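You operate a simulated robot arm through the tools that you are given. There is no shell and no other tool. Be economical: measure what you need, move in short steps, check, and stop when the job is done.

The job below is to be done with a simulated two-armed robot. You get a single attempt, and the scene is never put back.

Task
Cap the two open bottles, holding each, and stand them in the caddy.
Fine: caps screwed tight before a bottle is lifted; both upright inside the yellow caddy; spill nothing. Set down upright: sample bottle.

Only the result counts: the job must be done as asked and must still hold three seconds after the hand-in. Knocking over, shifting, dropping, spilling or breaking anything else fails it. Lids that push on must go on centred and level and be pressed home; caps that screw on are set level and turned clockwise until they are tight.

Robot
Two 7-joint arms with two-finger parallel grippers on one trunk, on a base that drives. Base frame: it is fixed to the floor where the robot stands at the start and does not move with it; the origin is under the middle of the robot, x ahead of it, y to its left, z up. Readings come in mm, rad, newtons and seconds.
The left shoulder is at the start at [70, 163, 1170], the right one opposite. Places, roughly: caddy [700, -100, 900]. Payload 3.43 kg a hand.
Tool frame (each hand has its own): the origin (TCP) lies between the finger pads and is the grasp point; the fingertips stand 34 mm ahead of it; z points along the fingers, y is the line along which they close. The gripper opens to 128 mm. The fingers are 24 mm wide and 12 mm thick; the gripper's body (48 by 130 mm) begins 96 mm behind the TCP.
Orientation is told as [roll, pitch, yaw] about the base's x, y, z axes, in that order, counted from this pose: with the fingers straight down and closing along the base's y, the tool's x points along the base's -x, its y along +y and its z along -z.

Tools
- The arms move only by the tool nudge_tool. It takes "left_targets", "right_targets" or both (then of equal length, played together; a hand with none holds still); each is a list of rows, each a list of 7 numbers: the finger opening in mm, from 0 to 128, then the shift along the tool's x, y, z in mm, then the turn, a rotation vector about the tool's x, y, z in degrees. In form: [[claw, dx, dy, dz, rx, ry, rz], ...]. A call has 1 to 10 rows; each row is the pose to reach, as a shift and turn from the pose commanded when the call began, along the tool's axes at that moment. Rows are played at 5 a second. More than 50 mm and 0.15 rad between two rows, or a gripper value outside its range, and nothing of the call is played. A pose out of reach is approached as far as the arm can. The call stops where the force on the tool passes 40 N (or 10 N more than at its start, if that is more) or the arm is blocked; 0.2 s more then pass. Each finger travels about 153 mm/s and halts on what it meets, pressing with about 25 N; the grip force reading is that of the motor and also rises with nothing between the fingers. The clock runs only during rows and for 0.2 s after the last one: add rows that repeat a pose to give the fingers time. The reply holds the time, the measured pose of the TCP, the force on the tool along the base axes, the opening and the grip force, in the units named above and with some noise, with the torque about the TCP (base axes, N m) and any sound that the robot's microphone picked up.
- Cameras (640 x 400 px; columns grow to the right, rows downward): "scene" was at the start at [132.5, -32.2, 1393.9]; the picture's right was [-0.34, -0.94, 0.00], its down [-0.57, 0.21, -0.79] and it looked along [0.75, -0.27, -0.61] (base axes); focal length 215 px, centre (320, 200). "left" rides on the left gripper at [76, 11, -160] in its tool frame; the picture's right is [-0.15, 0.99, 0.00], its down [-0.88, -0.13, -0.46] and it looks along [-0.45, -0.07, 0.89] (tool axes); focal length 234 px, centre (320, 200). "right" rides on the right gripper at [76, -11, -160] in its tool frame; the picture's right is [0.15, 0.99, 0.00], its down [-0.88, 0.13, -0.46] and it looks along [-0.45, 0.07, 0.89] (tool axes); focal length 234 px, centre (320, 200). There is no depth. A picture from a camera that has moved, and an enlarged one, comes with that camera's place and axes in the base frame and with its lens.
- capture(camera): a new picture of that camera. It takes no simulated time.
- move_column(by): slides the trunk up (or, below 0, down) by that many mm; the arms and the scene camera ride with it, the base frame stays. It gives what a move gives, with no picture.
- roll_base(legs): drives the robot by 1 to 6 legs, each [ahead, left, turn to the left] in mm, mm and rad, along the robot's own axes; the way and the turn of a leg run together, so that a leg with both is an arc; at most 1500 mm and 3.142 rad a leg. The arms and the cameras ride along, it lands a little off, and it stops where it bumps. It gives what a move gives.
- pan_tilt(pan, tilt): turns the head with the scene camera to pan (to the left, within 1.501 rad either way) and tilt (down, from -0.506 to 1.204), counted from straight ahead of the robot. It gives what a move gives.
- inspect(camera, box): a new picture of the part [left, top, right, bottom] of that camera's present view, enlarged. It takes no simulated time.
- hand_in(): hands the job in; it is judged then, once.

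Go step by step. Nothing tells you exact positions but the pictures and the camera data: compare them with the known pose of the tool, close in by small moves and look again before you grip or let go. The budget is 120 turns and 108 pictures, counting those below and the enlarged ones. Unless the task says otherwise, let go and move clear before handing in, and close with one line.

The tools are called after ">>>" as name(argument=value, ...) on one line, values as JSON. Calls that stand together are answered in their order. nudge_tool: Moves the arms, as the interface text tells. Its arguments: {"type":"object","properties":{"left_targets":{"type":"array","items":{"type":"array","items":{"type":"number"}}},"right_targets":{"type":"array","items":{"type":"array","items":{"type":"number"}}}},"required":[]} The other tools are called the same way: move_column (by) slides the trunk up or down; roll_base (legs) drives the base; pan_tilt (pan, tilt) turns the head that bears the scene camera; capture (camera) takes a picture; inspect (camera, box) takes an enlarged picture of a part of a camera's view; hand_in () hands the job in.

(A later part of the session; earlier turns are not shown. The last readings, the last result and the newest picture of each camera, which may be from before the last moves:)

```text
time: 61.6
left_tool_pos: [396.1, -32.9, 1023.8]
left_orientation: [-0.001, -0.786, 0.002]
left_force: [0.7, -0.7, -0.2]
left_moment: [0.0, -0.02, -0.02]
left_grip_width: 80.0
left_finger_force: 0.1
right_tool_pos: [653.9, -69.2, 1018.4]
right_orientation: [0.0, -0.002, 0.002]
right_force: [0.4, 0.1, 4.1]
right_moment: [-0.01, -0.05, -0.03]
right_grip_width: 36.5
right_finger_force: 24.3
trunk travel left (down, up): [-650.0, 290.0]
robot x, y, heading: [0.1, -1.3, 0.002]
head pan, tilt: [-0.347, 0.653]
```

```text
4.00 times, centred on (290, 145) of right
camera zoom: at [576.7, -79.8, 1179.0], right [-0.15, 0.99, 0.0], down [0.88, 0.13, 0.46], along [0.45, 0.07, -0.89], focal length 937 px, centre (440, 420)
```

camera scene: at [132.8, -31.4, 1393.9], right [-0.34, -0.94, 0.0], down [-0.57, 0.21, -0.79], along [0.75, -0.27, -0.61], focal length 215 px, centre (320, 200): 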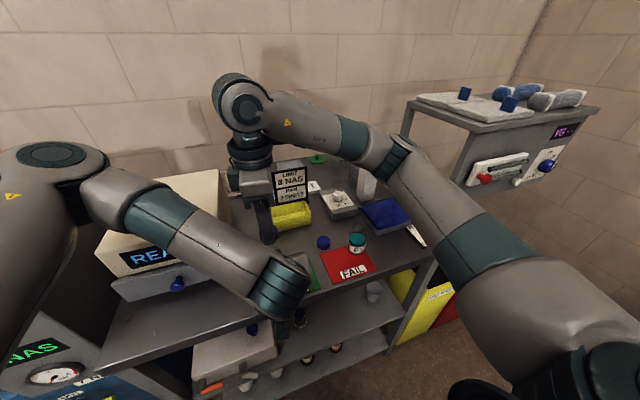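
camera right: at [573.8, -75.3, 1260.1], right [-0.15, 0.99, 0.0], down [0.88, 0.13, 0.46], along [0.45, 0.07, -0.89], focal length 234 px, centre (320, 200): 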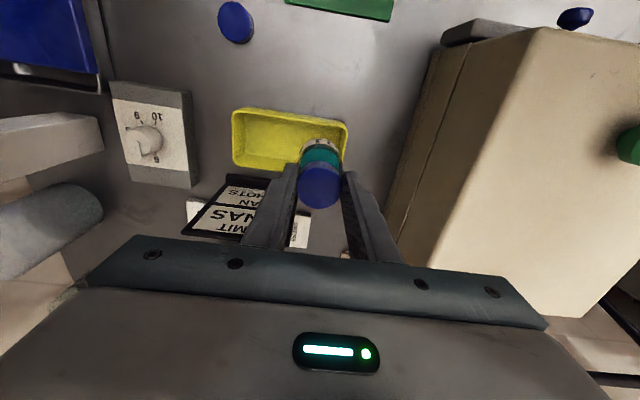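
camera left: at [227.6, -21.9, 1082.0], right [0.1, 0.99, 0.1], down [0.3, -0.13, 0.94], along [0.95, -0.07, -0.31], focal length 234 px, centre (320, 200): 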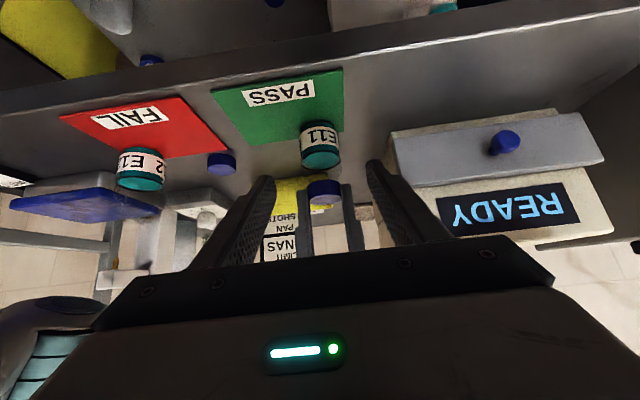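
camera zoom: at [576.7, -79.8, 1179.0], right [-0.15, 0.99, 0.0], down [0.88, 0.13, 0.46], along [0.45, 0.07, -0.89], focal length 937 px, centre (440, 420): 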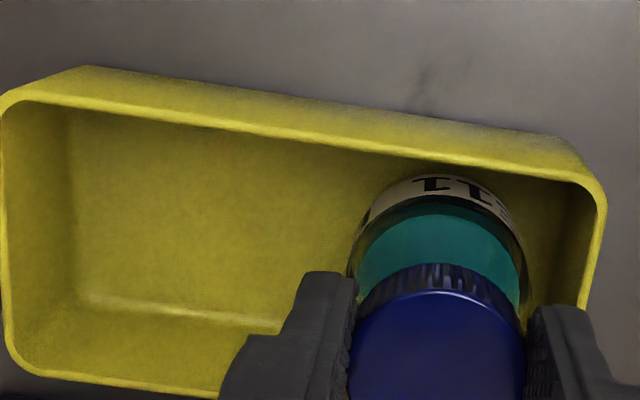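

Gentle floor contact (4 N). Release and raise the right hand.

>>> nudge_tool(right_targets=[[45, 0, 0, 0, 0, 0, 0], [54, 0, 0, 0, 0, 0, 0], [54, 0, 0, 0, 0, 0, 0], [54, 0, 0, -20, 0, 0, 0], [54, 0, 0, -50, 0, 0, 0], [54, 0, 0, -90, 0, 0, 0], [54, 30, -20, -100, 0, 0, 0]])

>>> inspect(camera="right", box=[200, 75, 400, 215])

>>> inspect(camera="scene", box=[245, 160, 395, 280])

```text
time: 63.2
left_tool_pos: [394.1, -34.7, 1023.7]
left_orientation: [0.002, -0.788, 0.002]
left_force: [0.3, -0.5, 0.1]
left_moment: [0.05, 0.0, 0.06]
left_grip_width: 79.9
left_finger_force: 0.1
right_tool_pos: [622.8, -90.8, 1120.0]
right_orientation: [0.002, -0.002, 0.001]
right_force: [-0.1, 0.1, -0.8]
right_moment: [0.02, -0.03, -0.03]
right_grip_width: 54.0
right_finger_force: 0.1
trunk travel left (down, up): [-650.0, 290.0]
robot x, y, heading: [-5.3, -1.0, -0.003]
head pan, tilt: [-0.347, 0.653]
```

```text
2.86 times, centred on (300, 145) of right
camera zoom: at [545.6, -102.2, 1278.8], right [-0.15, 0.99, 0.0], down [0.88, 0.13, 0.46], along [0.45, 0.07, -0.89], focal length 669 px, centre (377, 357)
```

zoom: 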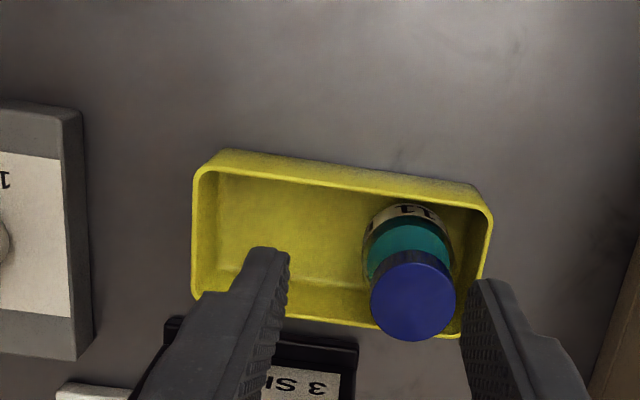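

```text
3.33 times, centred on (320, 220) of scene
camera zoom: at [131.2, -34.7, 1393.9], right [-0.34, -0.94, 0.0], down [-0.57, 0.21, -0.79], along [0.75, -0.27, -0.61], focal length 716 px, centre (320, 133)
```

zoom: 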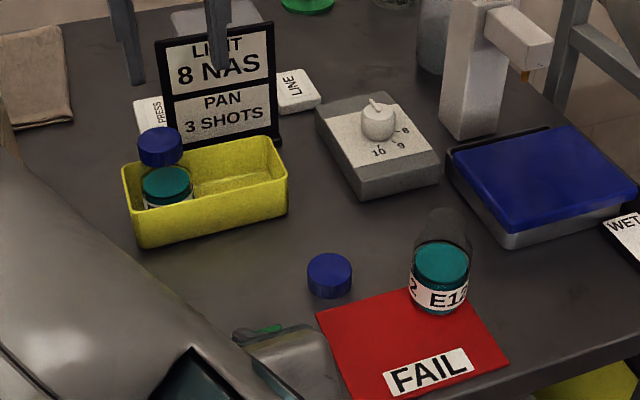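

E11 stands upright in the caddy. Next: right hand to above the second cap at about (527,-181).

>>> nudge_tool(right_targets=[[54, 20, -18, 0, 0, 0, 0], [54, 40, -36, 10, 0, 0, 0], [54, 60, -55, 40, 0, 0, 0], [54, 80, -75, 75, 0, 0, 0], [54, 95, -91, 110, 0, 0, 0], [54, 95, -91, 140, 0, 0, 0]])

>>> inspect(camera="right", box=[270, 100, 370, 220])

```text
time: 64.6
left_tool_pos: [395.8, -33.5, 1023.7]
left_orientation: [0.001, -0.785, 0.002]
left_force: [-0.3, 0.0, -0.1]
left_moment: [0.02, 0.03, 0.0]
left_grip_width: 80.0
left_finger_force: 0.2
right_tool_pos: [531.0, -179.2, 978.1]
right_orientation: [0.0, -0.002, 0.002]
right_force: [-0.1, 0.4, 0.1]
right_moment: [-0.04, 0.01, 0.01]
right_grip_width: 54.1
right_finger_force: 0.1
trunk travel left (down, up): [-650.0, 290.0]
robot x, y, heading: [2.7, -0.7, -0.0]
head pan, tilt: [-0.347, 0.653]
```

```text
3.33 times, centred on (320, 160) of right
camera zoom: at [453.3, -191.1, 1138.2], right [-0.15, 0.99, 0.0], down [0.88, 0.13, 0.46], along [0.45, 0.07, -0.89], focal length 781 px, centre (320, 333)
```

zoom: 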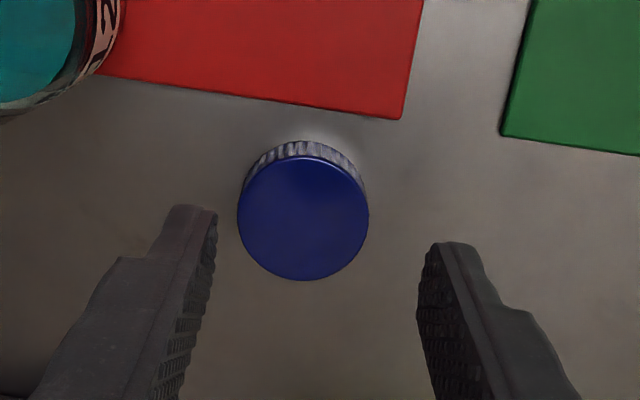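

Cap is 4.8 mm right, 0.6 mm back of the axis. Correct, descend to fingertip height and check.

>>> nudge_tool(right_targets=[[54, 0.6, -4.8, 10, 0, 0, 0], [54, 0.6, -4.8, 28, 0, 0, 0], [54, 0.6, -4.8, 36, 0, 0, 0], [54, 0.6, -4.8, 39, 0, 0, 0]])

>>> inspect(camera="right", box=[270, 120, 370, 220])

```text
time: 65.6
left_tool_pos: [397.1, -34.7, 1022.8]
left_orientation: [0.0, -0.783, 0.001]
left_force: [1.2, -0.3, -0.4]
left_moment: [-0.02, -0.02, -0.02]
left_grip_width: 79.8
left_finger_force: 0.0
right_tool_pos: [528.3, -185.0, 939.6]
right_orientation: [-0.002, -0.001, -0.001]
right_force: [0.0, 0.5, -0.3]
right_moment: [0.03, 0.0, 0.01]
right_grip_width: 53.9
right_finger_force: 0.0
trunk travel left (down, up): [-650.0, 290.0]
robot x, y, heading: [-0.9, -0.4, -0.003]
head pan, tilt: [-0.347, 0.653]
```

```text
4.00 times, centred on (320, 170) of right
camera zoom: at [451.8, -195.3, 1099.3], right [-0.15, 0.99, 0.0], down [0.88, 0.13, 0.46], along [0.45, 0.07, -0.89], focal length 937 px, centre (320, 320)
```

zoom: 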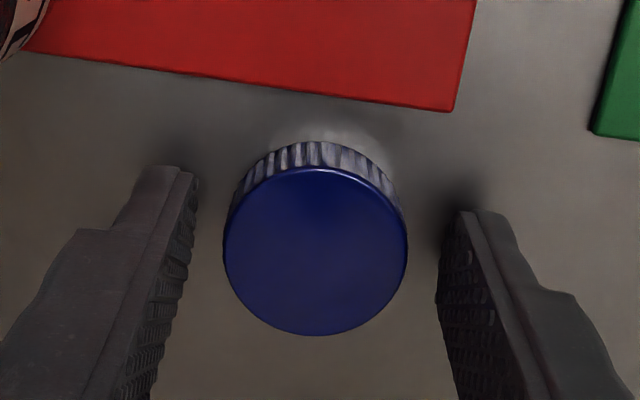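

Minor shift (1.3 mm ahead, 1.1 mm right), close and lift.

>>> nudge_tool(right_targets=[[54, -1.3, -1.1, 0.5, 0, 0, 0], [54, -1.3, -1.1, 0.5, 0, 0, 0], [30, -1.3, -1.1, 0.5, 0, 0, 0], [30, -1.3, -1.1, 0.5, 0, 0, 0], [30, -1.3, -1.1, 0.5, 0, 0, 0]])

>>> inspect(camera="right", box=[270, 120, 370, 220])

>>> nudge_tool(right_targets=[[30, 0, 0, -15, 0, 0, 0], [30, 0, 0, -55, 0, 0, 0], [30, 0, 0, -95, 0, 0, 0], [30, 0, 0, -135, 0, 0, 0], [30, 0, 0, -160, 0, 0, 0]])

```text
time: 66.8
left_tool_pos: [396.3, -33.2, 1023.2]
left_orientation: [-0.001, -0.787, 0.003]
left_force: [0.8, 0.5, 0.9]
left_moment: [0.0, 0.01, -0.02]
left_grip_width: 79.9
left_finger_force: 0.0
right_tool_pos: [529.8, -185.5, 938.0]
right_orientation: [0.001, -0.003, 0.0]
right_force: [0.4, -0.1, 0.4]
right_moment: [-0.01, -0.03, 0.0]
right_grip_width: 36.7
right_finger_force: 24.9
trunk travel left (down, up): [-650.0, 290.0]
robot x, y, heading: [3.4, -5.1, -0.002]
head pan, tilt: [-0.347, 0.653]
```

```text
4.00 times, centred on (320, 170) of right
camera zoom: at [452.8, -196.7, 1098.8], right [-0.15, 0.99, 0.0], down [0.88, 0.13, 0.46], along [0.45, 0.07, -0.89], focal length 937 px, centre (320, 320)
```

zoom: 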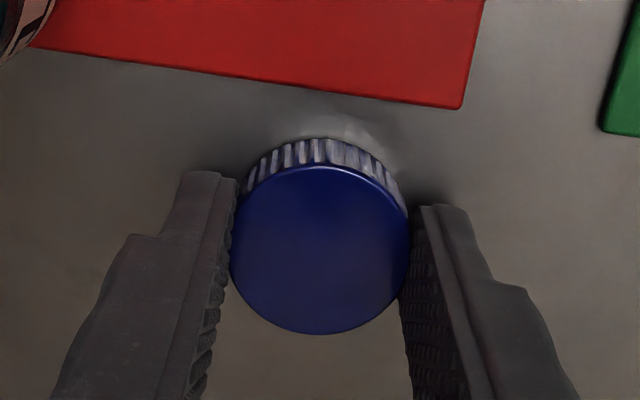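

```text
time: 68.0
left_tool_pos: [396.7, -32.9, 1023.9]
left_orientation: [-0.003, -0.786, 0.0]
left_force: [-0.1, 0.6, 0.3]
left_moment: [0.03, 0.02, -0.01]
left_grip_width: 80.1
left_finger_force: 0.0
right_tool_pos: [529.7, -185.5, 1099.3]
right_orientation: [-0.001, -0.003, 0.003]
right_force: [-0.2, -0.5, -0.2]
right_moment: [-0.01, 0.03, -0.01]
right_grip_width: 37.0
right_finger_force: 25.5
trunk travel left (down, up): [-650.0, 290.0]
robot x, y, heading: [3.7, -0.6, -0.005]
head pan, tilt: [-0.347, 0.653]
```

Second cap is gripped. I'll bring the right hand in front, then roll the base 229 mm to the right so bottle E12 sits where E11 was relative to the robot.

>>> nudge_tool(right_targets=[[30, 15, 35, 0, 0, 0, 0], [30, 30, 70, 0, 0, 0, 0], [30, 45, 105, 0, 0, 0, 0]])

>>> roll_base(legs=[[0, -229, 0]])

>>> capture(camera="left")

>>> capture(camera="right")

```text
time: 68.8
left_tool_pos: [396.8, -32.2, 1023.1]
left_orientation: [-0.002, -0.787, 0.002]
left_force: [0.0, 0.2, 0.5]
left_moment: [-0.02, -0.02, -0.02]
left_grip_width: 80.2
left_finger_force: 0.0
right_tool_pos: [485.1, -79.9, 1101.4]
right_orientation: [-0.002, -0.001, 0.0]
right_force: [0.2, 0.4, -0.1]
right_moment: [-0.03, 0.0, 0.02]
right_grip_width: 36.8
right_finger_force: 25.0
trunk travel left (down, up): [-650.0, 290.0]
robot x, y, heading: [-2.2, 2.6, -0.001]
head pan, tilt: [-0.347, 0.653]
```

```text
time: 70.2
left_tool_pos: [390.8, -169.6, 1023.7]
left_orientation: [-0.006, -0.789, 0.005]
left_force: [0.6, 0.1, 0.4]
left_moment: [0.01, -0.05, 0.02]
left_grip_width: 79.9
left_finger_force: 0.1
right_tool_pos: [476.9, -206.9, 1099.0]
right_orientation: [-0.005, 0.003, 0.02]
right_force: [-0.3, -0.8, 0.6]
right_moment: [0.0, -0.02, -0.02]
right_grip_width: 36.7
right_finger_force: 25.4
trunk travel left (down, up): [-650.0, 290.0]
robot x, y, heading: [-2.2, -136.9, 0.003]
head pan, tilt: [-0.347, 0.653]
stopped in leg 1: the robot was blocked; the commanded pose is now the measured one
```

```text
39 pictures are left
camera left: at [224.4, -157.5, 1082.8], right [0.1, 0.99, 0.1], down [0.3, -0.13, 0.95], along [0.95, -0.07, -0.31], focal length 234 px, centre (320, 200)
```

left: 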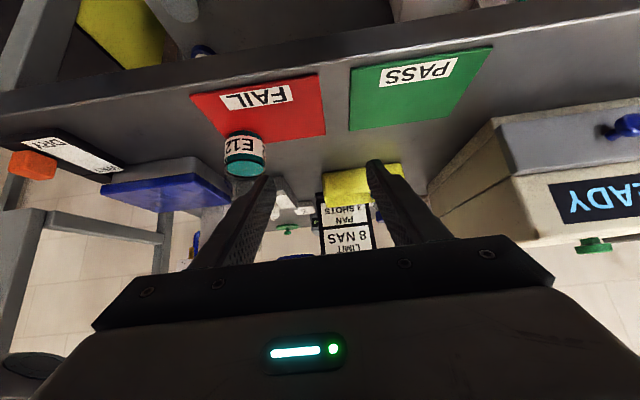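

```text
38 pictures are left
camera right: at [401.0, -219.9, 1259.2], right [-0.17, 0.99, 0.0], down [0.88, 0.15, 0.45], along [0.45, 0.07, -0.89], focal length 234 px, centre (320, 200)
```

right: 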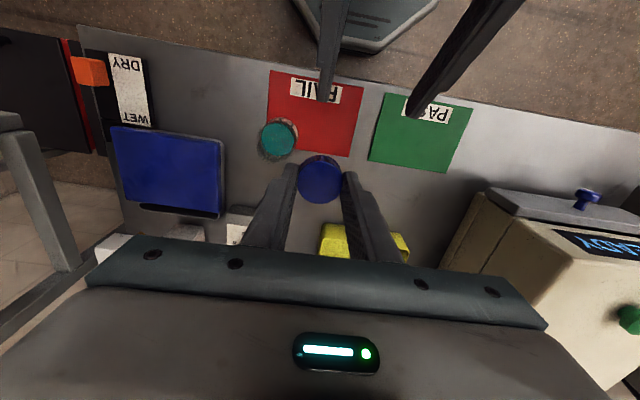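

The base stopped 92 mm short, blocked by something. I'll look to the right to see what it met.

>>> pan_tilt(pan=-1.2, tilt=0.9)

>>> capture(camera="scene")

```text
time: 71.3
left_tool_pos: [392.0, -169.5, 1024.2]
left_orientation: [-0.009, -0.79, 0.008]
left_force: [-0.3, 0.4, 0.0]
left_moment: [0.0, -0.01, -0.01]
left_grip_width: 79.7
left_finger_force: 0.0
right_tool_pos: [478.5, -208.6, 1098.3]
right_orientation: [-0.006, 0.001, 0.02]
right_force: [-0.9, -0.3, -0.8]
right_moment: [-0.01, 0.03, 0.04]
right_grip_width: 36.7
right_finger_force: 25.5
trunk travel left (down, up): [-650.0, 290.0]
robot x, y, heading: [-1.0, -136.6, 0.007]
head pan, tilt: [-1.201, 0.901]
```

```text
37 pictures are left
camera scene: at [73.9, -206.6, 1374.3], right [-0.93, -0.36, 0.0], down [-0.28, 0.73, -0.63], along [0.23, -0.58, -0.78], focal length 215 px, centre (320, 200)
```

scene: 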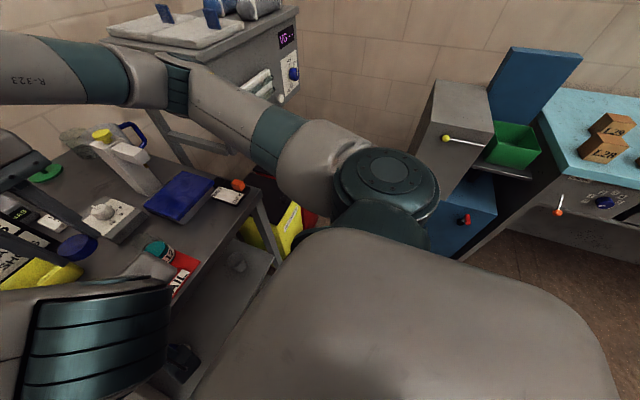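

Likely the right elbow came close to the cabinet on the right. I'll back off 20 mm to the left and work from here, with the left hand approaching at an angle.

>>> roll_base(legs=[[0, 20, -0.005]])

>>> pan_tilt(pan=-0.35, tilt=0.75)

>>> capture(camera="scene")

```text
time: 72.1
left_tool_pos: [394.4, -157.7, 1022.0]
left_orientation: [0.002, -0.785, -0.008]
left_force: [0.9, 0.4, 0.7]
left_moment: [0.05, 0.0, 0.0]
left_grip_width: 80.3
left_finger_force: 0.0
right_tool_pos: [481.7, -198.5, 1095.7]
right_orientation: [0.001, 0.008, 0.012]
right_force: [-0.3, -0.7, -0.2]
right_moment: [0.0, 0.02, -0.01]
right_grip_width: 36.7
right_finger_force: 24.7
trunk travel left (down, up): [-650.0, 290.0]
robot x, y, heading: [-2.6, -119.3, -0.008]
head pan, tilt: [-1.201, 0.901]
```

```text
time: 73.3
left_tool_pos: [394.8, -156.9, 1022.8]
left_orientation: [-0.003, -0.784, -0.002]
left_force: [0.0, -0.3, 0.0]
left_moment: [-0.01, 0.05, -0.02]
left_grip_width: 80.2
left_finger_force: 0.1
right_tool_pos: [481.0, -195.6, 1096.1]
right_orientation: [0.001, 0.007, 0.013]
right_force: [0.5, 0.4, 0.2]
right_moment: [0.02, -0.01, 0.02]
right_grip_width: 36.9
right_finger_force: 24.4
trunk travel left (down, up): [-650.0, 290.0]
robot x, y, heading: [-3.7, -121.3, -0.002]
head pan, tilt: [-0.351, 0.75]
```

```text
36 pictures are left
camera scene: at [128.4, -151.8, 1385.5], right [-0.35, -0.94, 0.0], down [-0.64, 0.24, -0.73], along [0.69, -0.25, -0.68], focal length 215 px, centre (320, 200)
```

scene: 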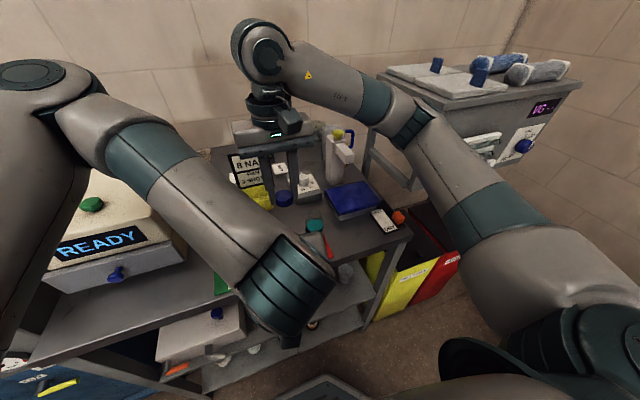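

All fine. Move the right hand (cap) above E12 at height, and swing the left hand to an angled standoff in front of E12.

>>> nudge_tool(right_targets=[[30, 0, -10, -35, 0, -0.4, 0.7], [30, 0, -30, -64, 0, -0.4, 0.7], [30, 0, -50, -64, 0, -0.4, 0.7], [30, 0, -68, -64, 0, -0.4, 0.7], [30, 0, -68, -64, 0, -0.4, 0.7]], left_targets=[[80, -2.5, -12, -1, 4.2, 0, 4.2], [80, -5, -24, -2, 8.5, 0, 8.5], [80, -7.5, -36, -3, 12.7, 0, 12.7], [80, -10, -48, -3.5, 17, 0, 17], [80, -12.4, -60.5, -3.9, 21.2, 0, 21.2]])

>>> capture(camera="left")

>>> inspect(camera="right", box=[240, 80, 400, 220])

```text
time: 74.5
left_tool_pos: [398.3, -209.4, 1036.0]
left_orientation: [-0.009, -0.791, -0.524]
left_force: [0.1, -0.4, 0.1]
left_moment: [-0.03, 0.0, -0.01]
left_grip_width: 80.3
left_finger_force: 0.0
right_tool_pos: [481.5, -253.8, 1163.2]
right_orientation: [-0.009, 0.0, 0.003]
right_force: [-0.6, -0.1, 0.1]
right_moment: [0.0, 0.01, -0.01]
right_grip_width: 36.8
right_finger_force: 25.3
trunk travel left (down, up): [-650.0, 290.0]
robot x, y, heading: [-3.7, -124.0, -0.003]
head pan, tilt: [-0.351, 0.75]
```

```text
35 pictures are left
camera left: at [260.4, -113.7, 1094.0], right [0.59, 0.8, 0.1], down [0.19, -0.26, 0.95], along [0.79, -0.54, -0.3], focal length 234 px, centre (320, 200)
```

left: 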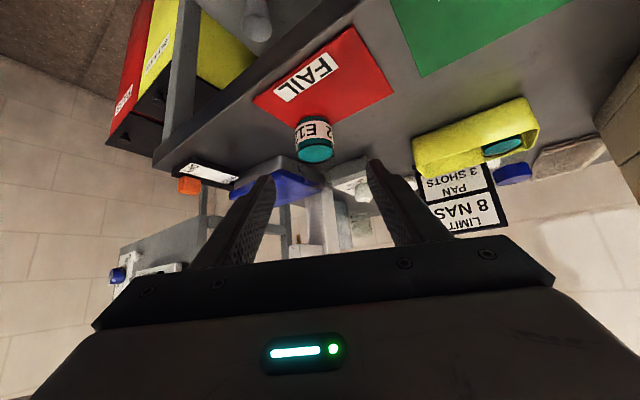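

```text
2.86 times, centred on (320, 150) of right
camera zoom: at [402.8, -264.4, 1323.0], right [-0.15, 0.99, -0.01], down [0.88, 0.14, 0.46], along [0.45, 0.06, -0.89], focal length 669 px, centre (320, 343)
```

zoom: 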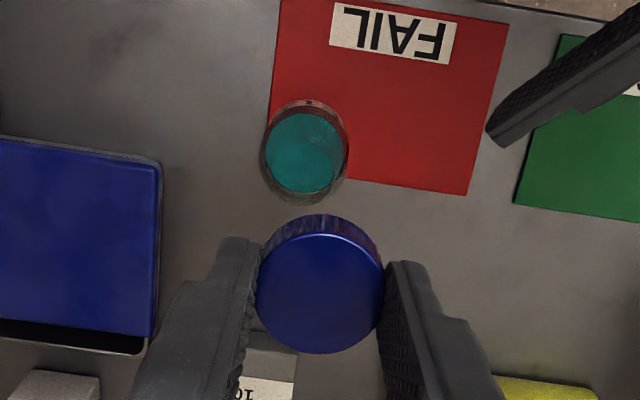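

E12 is near (480,-264). Approach with the left fingers straddling it, stopping short to check.

>>> nudge_tool(left_targets=[[80, -1, -2.5, 30, 0, 0, 0], [80, -2, -5.5, 65, 0, 0, 0], [80, -2.8, -5.5, 95, 0, 0, 0]])

>>> inspect(camera="left", box=[220, 90, 420, 260])

```text
time: 75.3
left_tool_pos: [456.0, -249.9, 970.3]
left_orientation: [-0.009, -0.793, -0.521]
left_force: [-0.6, -0.3, -0.4]
left_moment: [0.0, 0.0, 0.0]
left_grip_width: 80.1
left_finger_force: 0.0
right_tool_pos: [479.4, -255.1, 1163.1]
right_orientation: [-0.008, -0.001, 0.001]
right_force: [0.3, -1.0, 0.3]
right_moment: [0.02, 0.01, 0.02]
right_grip_width: 37.0
right_finger_force: 25.4
trunk travel left (down, up): [-650.0, 290.0]
robot x, y, heading: [0.1, -117.6, 0.002]
head pan, tilt: [-0.351, 0.75]
```

```text
2.35 times, centred on (320, 175) of left
camera zoom: at [317.0, -155.1, 1028.7], right [0.59, 0.8, 0.1], down [0.19, -0.26, 0.95], along [0.79, -0.54, -0.3], focal length 551 px, centre (320, 259)
```

zoom: 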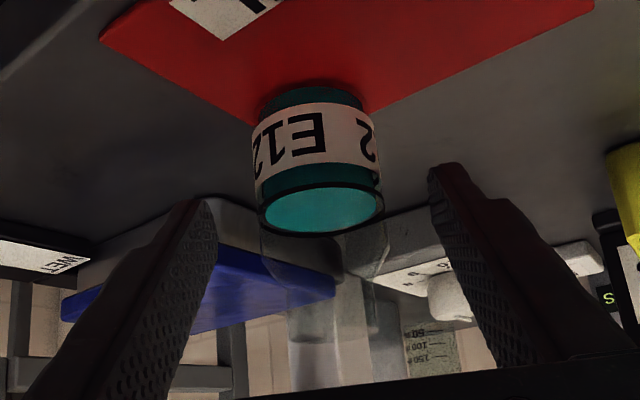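

Centred between the fingers. Go in the last 40 mm and close.

>>> nudge_tool(left_targets=[[80, 0, -0.5, 20, 0, 0, 0], [80, 0.3, -0.5, 34, 0, 0, 0], [80, 0.3, -0.5, 39.5, 0, 0, 0], [80, 0.3, -0.5, 39.5, 0, 0, 0]])

>>> inspect(camera="left", box=[220, 90, 420, 260])

>>> nudge_tool(left_targets=[[60, 0, 0, 0, 0, 0, 0], [40, 0, 0, 0, 0, 0, 0], [40, 0, 0, 0, 0, 0, 0], [40, 0, 0, 0, 0, 0, 0]])

>>> inspect(camera="left", box=[220, 90, 420, 260])

```text
time: 76.3
left_tool_pos: [479.2, -263.4, 943.5]
left_orientation: [-0.01, -0.792, -0.522]
left_force: [0.4, -0.2, 0.3]
left_moment: [-0.01, -0.03, 0.01]
left_grip_width: 79.9
left_finger_force: 0.1
right_tool_pos: [479.2, -254.8, 1163.2]
right_orientation: [-0.008, -0.003, 0.002]
right_force: [0.5, 0.0, 0.0]
right_moment: [-0.01, -0.01, -0.01]
right_grip_width: 37.1
right_finger_force: 25.0
trunk travel left (down, up): [-650.0, 290.0]
robot x, y, heading: [-0.2, -118.1, -0.005]
head pan, tilt: [-0.351, 0.75]
```

```text
2.35 times, centred on (320, 175) of left
camera zoom: at [340.2, -169.0, 1001.3], right [0.59, 0.8, 0.1], down [0.19, -0.26, 0.95], along [0.79, -0.54, -0.3], focal length 551 px, centre (320, 259)
```

zoom: 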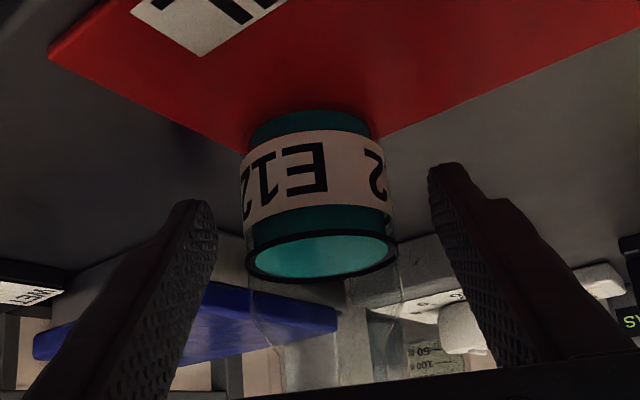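

```text
time: 77.3
left_tool_pos: [479.6, -264.0, 943.7]
left_orientation: [-0.009, -0.791, -0.523]
left_force: [0.5, 0.5, 0.4]
left_moment: [0.01, 0.01, 0.01]
left_grip_width: 46.4
left_finger_force: 25.0
right_tool_pos: [480.3, -256.6, 1162.8]
right_orientation: [-0.008, -0.001, 0.002]
right_force: [0.0, -0.6, 0.4]
right_moment: [-0.01, 0.01, 0.02]
right_grip_width: 36.9
right_finger_force: 25.3
trunk travel left (down, up): [-650.0, 290.0]
robot x, y, heading: [2.5, -121.1, -0.0]
head pan, tilt: [-0.351, 0.75]
```

```text
2.35 times, centred on (320, 175) of left
camera zoom: at [340.0, -169.0, 1001.4], right [0.59, 0.8, 0.1], down [0.19, -0.26, 0.95], along [0.79, -0.54, -0.3], focal length 551 px, centre (320, 259)
```

zoom: 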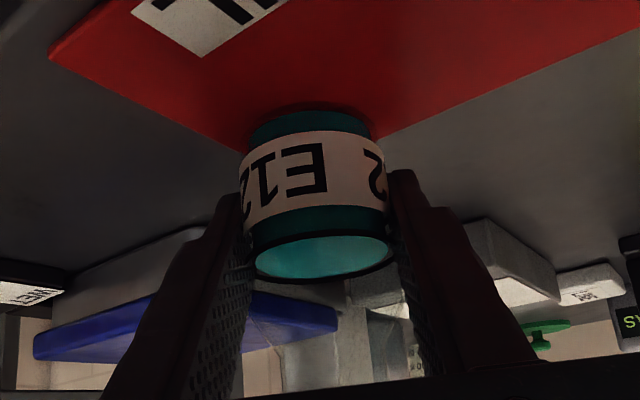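

E12 is held. Now pre-rotate the right hand and bring the cap down to just above the mouth.

>>> nudge_tool(right_targets=[[30, 0, -1, 10, -0.5, 0, -8.5], [30, 0, -2, 20, -0.5, 0, -17], [30, 0, -3, 30, -0.5, 0, -25.5], [30, 0, -4, 40, -0.5, 0, -34], [30, 0, -5, 50, -0.5, 0, -42.5], [30, 0, -6, 60, -0.5, 0, -51], [30, 0, -7, 70, -0.5, 0, -59.5], [30, 0, -8, 80, -0.5, 0, -68], [30, 0, -9, 95, -0.5, 0, -76.5], [30, 0, -9, 110, -0.5, 0, -85]])

>>> inspect(camera="right", box=[280, 110, 360, 210])

```text
time: 79.5
left_tool_pos: [476.1, -269.9, 940.6]
left_orientation: [-0.001, -0.784, -0.534]
left_force: [-6.9, 7.0, 5.7]
left_moment: [-0.23, -0.52, -0.08]
left_grip_width: 46.8
left_finger_force: 25.5
right_tool_pos: [469.6, -268.0, 1054.9]
right_orientation: [-0.008, 0.001, 1.462]
right_force: [6.3, -3.9, 1.7]
right_moment: [-0.02, 0.0, 0.05]
right_grip_width: 36.6
right_finger_force: 24.9
right hand out of reach, approached as far as the arm can: row 10
trunk travel left (down, up): [-650.0, 290.0]
robot x, y, heading: [0.7, -120.2, -0.003]
head pan, tilt: [-0.351, 0.75]
stopped in row 10 (left hand): the force on the tool passed its limit (the readings are from after the stop); the commanded pose is now the measured one
```

```text
4.00 times, centred on (320, 160) of right
camera zoom: at [470.0, -343.9, 1214.7], right [-1.0, -0.04, -0.01], down [-0.04, 0.89, 0.45], along [-0.01, 0.45, -0.89], focal length 937 px, centre (320, 360)
```

zoom: 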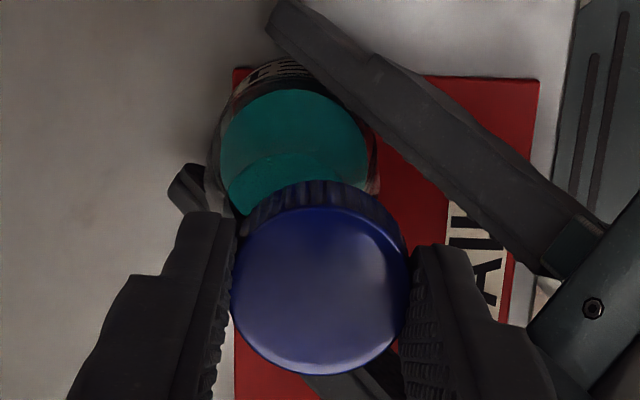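

The arms touched each other and the left hand was pushed a few mm. Back the right hand up and rotate it back, then inspect the bottle.

>>> nudge_tool(right_targets=[[30, 0, 0, -10, 0, 0, 6], [30, 0, 0, -25, 0, 0, 14], [30, 0, 0, -40, 0, 0, 22], [30, 0, 0, -50, 0, 0, 30], [30, 0, 0, -50, 0, 0, 38], [30, 0, 0, -50, 0, 0, 46]])

>>> inspect(camera="left", box=[220, 90, 420, 260])

>>> capture(camera="scene")

```text
time: 81.0
left_tool_pos: [473.3, -272.6, 941.9]
left_orientation: [0.005, -0.785, -0.539]
left_force: [-0.2, -0.2, -0.9]
left_moment: [0.01, -0.01, 0.0]
left_grip_width: 46.7
left_finger_force: 24.7
right_tool_pos: [465.1, -267.3, 1104.3]
right_orientation: [-0.005, -0.007, 0.653]
right_force: [-0.2, 0.4, -0.4]
right_moment: [0.01, 0.02, -0.02]
right_grip_width: 36.8
right_finger_force: 25.3
trunk travel left (down, up): [-650.0, 290.0]
robot x, y, heading: [2.1, -119.2, -0.005]
head pan, tilt: [-0.351, 0.75]
```

```text
2.35 times, centred on (320, 175) of left
camera zoom: at [335.6, -175.9, 1000.5], right [0.59, 0.8, 0.11], down [0.19, -0.27, 0.94], along [0.78, -0.54, -0.31], focal length 551 px, centre (320, 259)
```

zoom: 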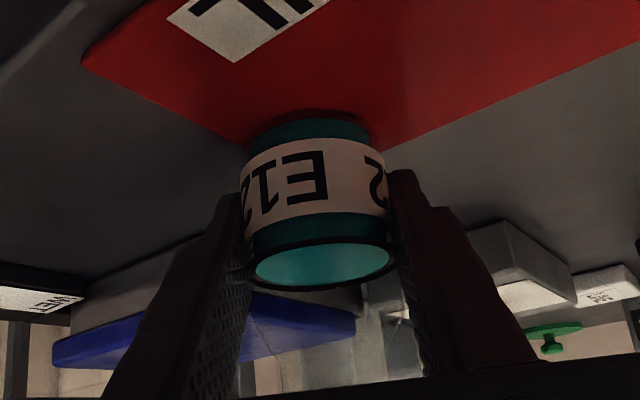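

```text
28 pictures are left
camera scene: at [122.9, -152.9, 1385.6], right [-0.35, -0.94, 0.0], down [-0.64, 0.24, -0.73], along [0.69, -0.25, -0.68], focal length 215 px, centre (320, 200)
```

scene: 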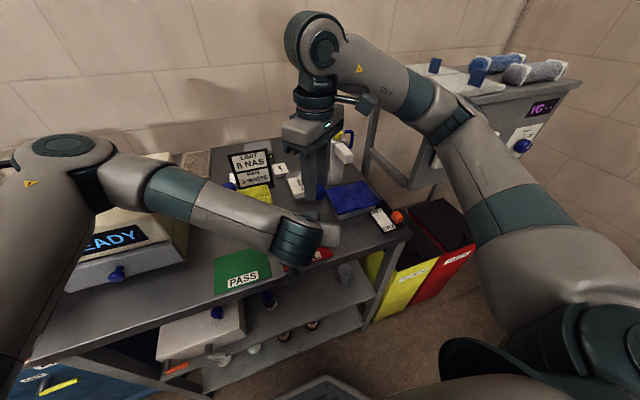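

The bottle stayed upright in the left hand, shifted slightly to about (474,-272). I'll work in yaws below 40° to stay in reach. Lower the cap above the mouth and check.

>>> nudge_tool(right_targets=[[30, -4.1, -9.4, 15, -0.47, 0.14, 0], [30, -4.1, -9.4, 35, -0.47, 0.14, 0], [30, -4.1, -9.4, 52, -0.47, 0.14, 0], [30, -4.1, -9.4, 60, -0.47, 0.14, 0]])

>>> inspect(camera="right", box=[280, 110, 360, 210])

```text
time: 82.0
left_tool_pos: [478.1, -270.4, 941.0]
left_orientation: [0.0, -0.782, -0.537]
left_force: [2.3, -0.7, 5.4]
left_moment: [0.01, 0.0, -0.02]
left_grip_width: 46.5
left_finger_force: 24.4
right_tool_pos: [479.1, -271.9, 1045.0]
right_orientation: [0.005, -0.001, 0.658]
right_force: [-0.4, 0.0, 0.3]
right_moment: [-0.01, 0.04, -0.02]
right_grip_width: 36.6
right_finger_force: 25.6
trunk travel left (down, up): [-650.0, 290.0]
robot x, y, heading: [0.6, -120.4, -0.007]
head pan, tilt: [-0.351, 0.75]
```

```text
4.00 times, centred on (320, 160) of right
camera zoom: at [424.9, -328.0, 1204.1], right [-0.72, 0.69, 0.0], down [0.62, 0.64, 0.46], along [0.32, 0.33, -0.89], focal length 937 px, centre (320, 360)
```

zoom: 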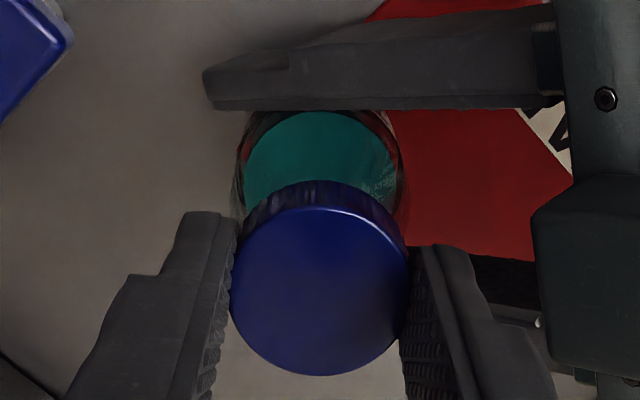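

Lucky: the cap is centred over the mouth in both axes (<1 mm). Lower gently.

>>> nudge_tool(right_targets=[[30, 0.3, 0, 5, 0, 0, 0], [30, 0.3, 0, 10, 0, 0, 0], [30, 0.3, 0, 13, 0, 0, 0], [30, 0.3, 0, 16, 0, 0, 0], [30, 0.3, 0, 18, 0, 0, 0], [30, 0.3, 0, 18, 0, 0, 0]])

>>> inspect(camera="right", box=[280, 110, 360, 210])

```text
time: 83.3
left_tool_pos: [477.7, -270.8, 940.3]
left_orientation: [0.001, -0.784, -0.534]
left_force: [2.0, -0.8, 7.8]
left_moment: [0.03, 0.02, 0.0]
left_grip_width: 46.6
left_finger_force: 25.3
right_tool_pos: [479.0, -272.2, 1025.4]
right_orientation: [0.002, -0.002, 0.657]
right_force: [0.3, 0.2, -0.2]
right_moment: [0.0, 0.04, 0.01]
right_grip_width: 36.7
right_finger_force: 24.3
trunk travel left (down, up): [-650.0, 290.0]
robot x, y, heading: [1.9, -117.6, -0.009]
head pan, tilt: [-0.351, 0.75]
```

```text
4.00 times, centred on (320, 160) of right
camera zoom: at [424.1, -328.6, 1185.9], right [-0.72, 0.69, 0.0], down [0.62, 0.64, 0.46], along [0.32, 0.33, -0.89], focal length 937 px, centre (320, 360)
```

zoom: 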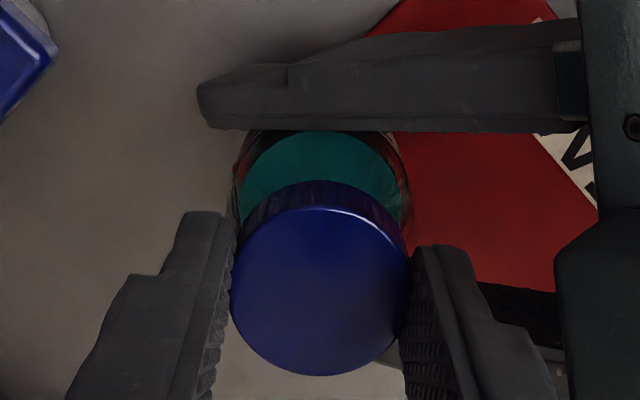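

>>> nudge_tool(right_targets=[[30, 0, -0.3, 1, 0, 0, 0], [30, 0, -0.3, 2, 0, 0, 0], [30, 0, -0.3, 3, 0, 0, 0], [30, 0, -0.3, 3, 0, 0, 0]])

```text
time: 84.3
left_tool_pos: [477.8, -271.3, 940.8]
left_orientation: [-0.002, -0.783, -0.536]
left_force: [2.8, -6.0, 7.1]
left_moment: [0.49, 0.04, 0.03]
left_grip_width: 46.7
left_finger_force: 25.1
right_tool_pos: [478.7, -271.5, 1023.5]
right_orientation: [0.003, -0.002, 0.659]
right_force: [-0.7, 6.4, -2.6]
right_moment: [0.09, 0.03, 0.0]
right_grip_width: 37.0
right_finger_force: 25.4
trunk travel left (down, up): [-650.0, 290.0]
robot x, y, heading: [0.2, -120.0, -0.002]
head pan, tilt: [-0.351, 0.75]
```

Mouth entered with a small side force; shift 0.5 mm left and start turning clockwise with light feed.

>>> nudge_tool(right_targets=[[30, -0.3, 0.4, 0.5, 0, 0, 0], [30, -0.3, 0.4, 1, 0, 0, 8.5], [30, -0.3, 0.4, 1.4, 0, 0, 17], [30, -0.3, 0.4, 1.6, 0, 0, 25.5], [30, -0.3, 0.4, 1.8, 0, 0, 34], [30, -0.3, 0.4, 2, 0, 0, 42.5]])

```text
time: 85.8
left_tool_pos: [478.1, -270.7, 940.6]
left_orientation: [-0.001, -0.783, -0.535]
left_force: [2.4, -12.0, 2.2]
left_moment: [0.55, -0.07, 0.0]
left_grip_width: 46.5
left_finger_force: 24.9
right_tool_pos: [479.2, -272.9, 1020.4]
right_orientation: [0.003, 0.0, -0.085]
right_force: [-2.0, 11.2, 4.3]
right_moment: [0.35, 0.04, 0.04]
right_grip_width: 37.1
right_finger_force: 25.0
trunk travel left (down, up): [-650.0, 290.0]
robot x, y, heading: [-2.5, -118.3, -0.0]
head pan, tilt: [-0.351, 0.75]
```

Relieve side force (+0.9 mm left) and keep turning.

>>> nudge_tool(right_targets=[[30, 0, 0.9, 0, 0, 0, 0], [30, 0, 0.9, 0.1, 0, 0, 8.5], [30, 0, 0.9, 0.2, 0, 0, 17], [30, 0, 0.9, 0.3, 0, 0, 25.5], [30, 0, 0.9, 0.4, 0, 0, 34], [30, 0, 0.9, 0.5, 0, 0, 42.5], [30, 0, 0.9, 0.6, 0, 0, 51], [30, 0, 0.9, 0.7, 0, 0, 59.5]])

>>> inspect(camera="right", box=[270, 120, 370, 220])

```text
time: 87.5
left_tool_pos: [476.6, -270.5, 942.2]
left_orientation: [-0.001, -0.782, -0.536]
left_force: [-5.6, -4.9, 3.9]
left_moment: [0.34, -0.36, -0.01]
left_grip_width: 46.7
left_finger_force: 25.3
right_tool_pos: [478.2, -271.5, 1020.7]
right_orientation: [0.0, 0.003, -1.123]
right_force: [5.6, 4.6, 1.4]
right_moment: [0.07, -0.13, 0.0]
right_grip_width: 37.1
right_finger_force: 24.9
trunk travel left (down, up): [-650.0, 290.0]
robot x, y, heading: [-4.0, -122.4, -0.002]
head pan, tilt: [-0.351, 0.75]
```

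```text
4.00 times, centred on (320, 170) of right
camera zoom: at [434.7, -208.5, 1180.9], right [0.83, 0.56, 0.0], down [0.5, -0.74, 0.45], along [0.26, -0.37, -0.89], focal length 937 px, centre (320, 320)
```

zoom: 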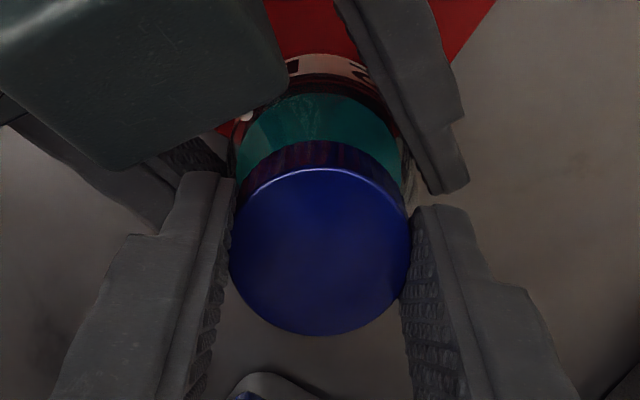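

Good. Continue turning another 85°.

>>> nudge_tool(right_targets=[[30, 0.1, 0.5, 0.1, 0, 0, 8.5], [30, 0.1, 0.5, 0.2, 0, 0, 17], [30, 0.1, 0.5, 0.3, 0, 0, 25.5], [30, 0.1, 0.5, 0.4, 0, 0, 34], [30, 0.1, 0.5, 0.5, 0, 0, 42.5], [30, 0.1, 0.5, 0.6, 0, 0, 51], [30, 0.1, 0.5, 0.7, 0, 0, 59.5], [30, 0.1, 0.5, 0.8, 0, 0, 68], [30, 0.1, 0.5, 0.9, 0, 0, 76.5], [30, 0.1, 0.5, 1.0, 0, 0, 85]])

```text
time: 89.8
left_tool_pos: [476.3, -270.3, 939.7]
left_orientation: [-0.001, -0.783, -0.536]
left_force: [-9.0, 0.6, 3.0]
left_moment: [0.14, -0.38, -0.01]
left_grip_width: 46.4
left_finger_force: 24.7
right_tool_pos: [479.0, -270.5, 1019.1]
right_orientation: [-0.004, 0.004, -2.607]
right_force: [7.8, 1.1, 1.4]
right_moment: [-0.03, -0.33, -0.03]
right_grip_width: 36.9
right_finger_force: 24.9
trunk travel left (down, up): [-650.0, 290.0]
robot x, y, heading: [1.6, -121.2, -0.001]
head pan, tilt: [-0.351, 0.75]
```

Continue, relieving the forward side force.

>>> nudge_tool(right_targets=[[30, 0.5, 0.3, 0.1, 0, 0, 8.5], [30, 0.5, 0.3, 0.2, 0, 0, 17], [30, 0.5, 0.3, 0.3, 0, 0, 25.5], [30, 0.5, 0.3, 0.4, 0, 0, 34], [30, 0.5, 0.3, 0.5, 0, 0, 42.5], [30, 0.5, 0.3, 0.6, 0, 0, 51]])

```text
time: 91.2
left_tool_pos: [478.2, -271.2, 940.4]
left_orientation: [0.0, -0.781, -0.534]
left_force: [-2.7, 2.0, -1.5]
left_moment: [-0.12, 0.03, 0.03]
left_grip_width: 46.5
left_finger_force: 25.3
right_tool_pos: [479.6, -270.7, 1019.1]
right_orientation: [-0.002, -0.001, 2.785]
right_force: [3.5, -3.3, 4.8]
right_moment: [-0.13, -0.13, 0.0]
right_grip_width: 36.8
right_finger_force: 24.9
trunk travel left (down, up): [-650.0, 290.0]
robot x, y, heading: [-0.0, -121.7, -0.006]
head pan, tilt: [-0.351, 0.75]
```

>>> nudge_tool(right_targets=[[30, 0, 0, 0.1, 0, 0, 8.5], [30, 0, 0, 0.2, 0, 0, 17], [30, 0, 0, 0.3, 0, 0, 25.5], [30, 0, 0, 0.3, 0, 0, 34], [30, 0, 0, 0.3, 0, 0, 42.5]])

```text
time: 92.3
left_tool_pos: [478.7, -268.5, 941.2]
left_orientation: [0.0, -0.782, -0.531]
left_force: [11.2, 4.2, -6.1]
left_moment: [-0.26, 0.5, -0.45]
left_grip_width: 46.4
left_finger_force: 24.5
right_tool_pos: [480.0, -269.0, 1019.3]
right_orientation: [0.001, -0.003, 2.048]
right_force: [-11.7, -4.6, 5.4]
right_moment: [-0.08, 0.37, 0.41]
right_grip_width: 37.1
right_finger_force: 24.8
trunk travel left (down, up): [-650.0, 290.0]
robot x, y, heading: [0.5, -119.5, -0.003]
head pan, tilt: [-0.351, 0.75]
```

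Torque is rising (0.41). Continue about 25° to tighten.

>>> nudge_tool(right_targets=[[30, -0.1, 0.6, 0, 0, 0, 6], [30, -0.1, 0.6, 0, 0, 0, 12], [30, -0.1, 0.6, 0, 0, 0, 18], [30, -0.1, 0.6, 0, 0, 0, 24]])

>>> inspect(camera="left", box=[220, 90, 420, 260])

```text
time: 93.3
left_tool_pos: [476.7, -270.7, 943.6]
left_orientation: [-0.006, -0.789, -0.535]
left_force: [18.2, -10.1, -2.9]
left_moment: [-0.05, 0.65, -0.26]
left_grip_width: 46.1
left_finger_force: 24.7
right_tool_pos: [475.9, -269.0, 1019.4]
right_orientation: [0.001, -0.007, 1.626]
right_force: [-18.2, 10.8, 0.5]
right_moment: [0.83, 0.74, 0.21]
right_grip_width: 37.1
right_finger_force: 24.8
trunk travel left (down, up): [-650.0, 290.0]
robot x, y, heading: [-2.1, -122.2, -0.004]
head pan, tilt: [-0.351, 0.75]
```

```text
2.35 times, centred on (320, 175) of left
camera zoom: at [338.4, -175.5, 1001.6], right [0.6, 0.8, 0.1], down [0.19, -0.26, 0.95], along [0.78, -0.54, -0.31], focal length 551 px, centre (320, 259)
```

zoom: 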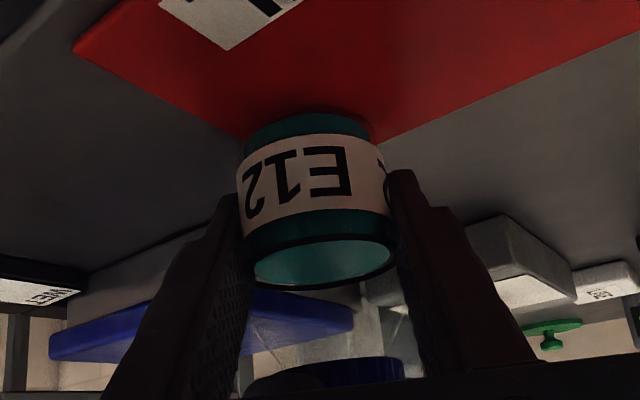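

The bottle began slipping in the left fingers, with side force. I'll relieve, open, lift, and unwind to regrip and verify tightness.

>>> nudge_tool(right_targets=[[30, -0.4, 0.6, 0, 0, 0, -1.5], [30, -0.8, 1.2, 0, 0, 0, -3], [56, -0.8, 1.2, 0, 0, 0, -3], [56, -0.8, 1.2, 0, 0, 0, -3], [56, -0.8, 1.2, -20, 0, 0, -3], [56, -0.8, 1.2, -50, 0, 0, -3]])

>>> nudge_tool(right_targets=[[56, 0, 0, 0, 0, 0, -8.5], [56, 0, 0, 0, 0, 0, -17], [56, 0, 0, 0, 0, 0, -25.5], [56, 0, 0, 0, 0, 0, -34], [56, 0, 0, 0, 0, 0, -42.5], [56, 0, 0, 0, 0, 0, -51], [56, 0, 0, 0, 0, 0, -59.5], [56, 0, 0, 0, 0, 0, -68], [56, 0, 0, 0, 0, 0, -76.5], [56, 0, 0, 0, 0, 0, -85]])

>>> nudge_tool(right_targets=[[56, 0, 0, 0, 0, 0, -8.5], [56, 0, 0, 0, 0, 0, -17], [56, 0, 0, 0, 0, 0, -25.5], [56, 0, 0, 0, 0, 0, -34], [56, 0, 0, 0, 0, 0, -42.5], [56, 0, 0, 0, 0, 0, -51], [56, 0, 0, 0, 0, 0, -59.5], [56, 0, 0, 0, 0, 0, -68], [56, 0, 0, 0, 0, 0, -76.5], [56, 0, 0, 0, 0, 0, -85]])

>>> nudge_tool(right_targets=[[56, 0, 0, 0, 0, 0, -8.5], [56, 0, 0, 0, 0, 0, -17], [56, 0, 0, 0, 0, 0, -25.5], [56, 0, 0, 0, 0, 0, -34], [56, 0, 0, 0, 0, 0, -42.5], [56, 0, 0, 0, 0, 0, -51], [56, 0, 0, 0, 0, 0, -59.5], [56, 0, 0, 0, 0, 0, -68], [56, 0, 0, 0, 0, 0, -76.5], [56, 0, 0, 0, 0, 0, -85]])

>>> inspect(camera="right", box=[260, 100, 380, 220])

```text
time: 94.8
left_tool_pos: [478.2, -270.2, 941.2]
left_orientation: [0.0, -0.783, -0.535]
left_force: [-3.1, -0.7, 8.6]
left_moment: [-0.06, -0.21, 0.0]
left_grip_width: 45.7
left_finger_force: 25.0
right_tool_pos: [476.8, -268.5, 1069.8]
right_orientation: [0.0, -0.004, 1.681]
right_force: [1.8, 0.1, -0.6]
right_moment: [0.0, -0.1, 0.02]
right_grip_width: 55.4
right_finger_force: 0.1
trunk travel left (down, up): [-650.0, 290.0]
robot x, y, heading: [-0.2, -118.1, -0.006]
head pan, tilt: [-0.351, 0.75]
```

```text
time: 97.0
left_tool_pos: [477.1, -270.8, 940.8]
left_orientation: [-0.001, -0.781, -0.535]
left_force: [0.4, -1.0, 5.6]
left_moment: [-0.07, -0.07, -0.05]
left_grip_width: 45.7
left_finger_force: 25.0
right_tool_pos: [477.5, -271.7, 1068.8]
right_orientation: [-0.003, -0.002, -3.117]
right_force: [0.5, -0.2, -0.6]
right_moment: [0.05, -0.01, -0.01]
right_grip_width: 56.1
right_finger_force: 0.1
trunk travel left (down, up): [-650.0, 290.0]
robot x, y, heading: [1.2, -121.7, -0.006]
head pan, tilt: [-0.351, 0.75]
```

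```text
time: 99.2
left_tool_pos: [476.3, -271.2, 940.3]
left_orientation: [0.0, -0.781, -0.536]
left_force: [-4.3, -1.0, 4.3]
left_moment: [0.0, -0.55, 0.09]
left_grip_width: 45.5
left_finger_force: 25.2
right_tool_pos: [477.6, -270.6, 1068.8]
right_orientation: [0.0, 0.003, -1.632]
right_force: [3.9, 0.8, -0.4]
right_moment: [0.06, -0.08, -0.14]
right_grip_width: 53.7
right_finger_force: 0.1
trunk travel left (down, up): [-650.0, 290.0]
robot x, y, heading: [0.7, -119.9, -0.005]
head pan, tilt: [-0.351, 0.75]
```

```text
time: 101.3
left_tool_pos: [478.5, -269.7, 942.1]
left_orientation: [-0.003, -0.781, -0.537]
left_force: [0.1, -0.1, 3.1]
left_moment: [-0.01, -0.12, 0.04]
left_grip_width: 45.1
left_finger_force: 24.6
right_tool_pos: [477.5, -270.8, 1068.7]
right_orientation: [0.003, -0.002, -0.151]
right_force: [-0.9, -0.1, 0.2]
right_moment: [0.0, 0.0, 0.02]
right_grip_width: 56.1
right_finger_force: 0.0
trunk travel left (down, up): [-650.0, 290.0]
robot x, y, heading: [-2.5, -121.9, -0.001]
head pan, tilt: [-0.351, 0.75]
```

```text
3.33 times, centred on (320, 160) of right
camera zoom: at [400.2, -270.9, 1228.6], right [0.0, 1.0, 0.0], down [0.89, 0.0, 0.46], along [0.46, 0.0, -0.89], focal length 781 px, centre (320, 333)
```

zoom: 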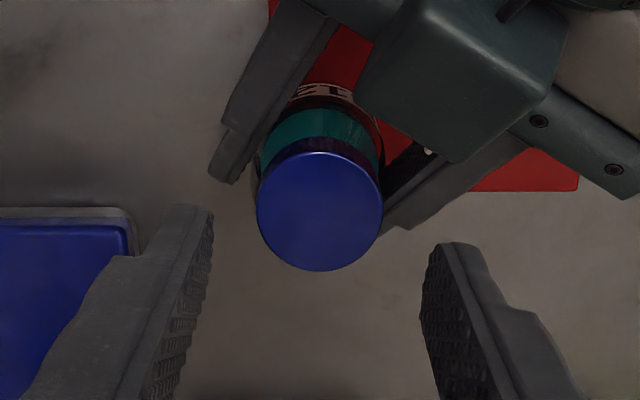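

Cap looks level and centred under the tool. I'll pre-rotate 40°, descend, regrip and test tightness.

>>> nudge_tool(right_targets=[[56, 0, 0, 0, 0, 0, -8.5], [56, 0, 0, 0, 0, 0, -17], [56, 0, 0, 0, 0, 0, -25.5], [56, 0, 0, 0, 0, 0, -34], [56, 0, 0, 0, 0, 0, -40], [56, 0, 0, 30, 0, 0, -40], [56, 0, 0, 49.5, 0, 0, -40], [30, 0, 0, 49.5, 0, 0, -40], [30, 0, 0, 49.5, 0, 0, -40], [30, 0, 0, 49.5, 0, 0, -40]])

>>> nudge_tool(right_targets=[[30, 0, 0, 0, 0, 0, 7], [30, 0, 0, 0, 0, 0, 14], [30, 0, 0, 0, 0, 0, 21]])

>>> inspect(camera="left", box=[220, 90, 420, 260])

```text
time: 102.9
left_tool_pos: [475.6, -269.6, 938.5]
left_orientation: [-0.001, -0.778, -0.535]
left_force: [-6.3, 10.5, 4.5]
left_moment: [-0.87, -0.63, -0.07]
left_grip_width: 45.8
left_finger_force: 25.1
right_tool_pos: [478.9, -269.6, 1034.6]
right_orientation: [0.002, -0.014, 0.545]
right_force: [5.4, -5.5, 5.7]
right_moment: [0.21, 0.21, 0.05]
right_grip_width: 51.7
right_finger_force: 0.0
trunk travel left (down, up): [-650.0, 290.0]
robot x, y, heading: [-0.1, -118.7, -0.003]
head pan, tilt: [-0.351, 0.75]
stopped in row 7 (right hand): the force on the tool passed its limit (the readings are from after the stop); the commanded pose is now the measured one
```

```text
time: 103.7
left_tool_pos: [476.6, -268.4, 939.4]
left_orientation: [0.0, -0.78, -0.536]
left_force: [1.5, -1.8, 4.7]
left_moment: [-0.1, 0.0, 0.03]
left_grip_width: 45.3
left_finger_force: 25.0
right_tool_pos: [478.1, -268.6, 1034.2]
right_orientation: [0.006, -0.01, 0.178]
right_force: [0.1, 0.2, 0.3]
right_moment: [0.02, 0.01, -0.01]
right_grip_width: 30.1
right_finger_force: 0.3
trunk travel left (down, up): [-650.0, 290.0]
robot x, y, heading: [1.0, -121.6, -0.003]
head pan, tilt: [-0.351, 0.75]
```

```text
2.35 times, centred on (320, 175) of left
camera zoom: at [338.5, -174.1, 999.0], right [0.59, 0.8, 0.1], down [0.2, -0.27, 0.94], along [0.78, -0.54, -0.32], focal length 551 px, centre (320, 259)
```

zoom: 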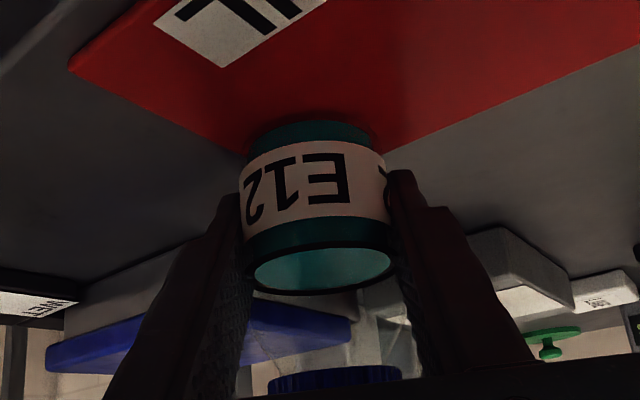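

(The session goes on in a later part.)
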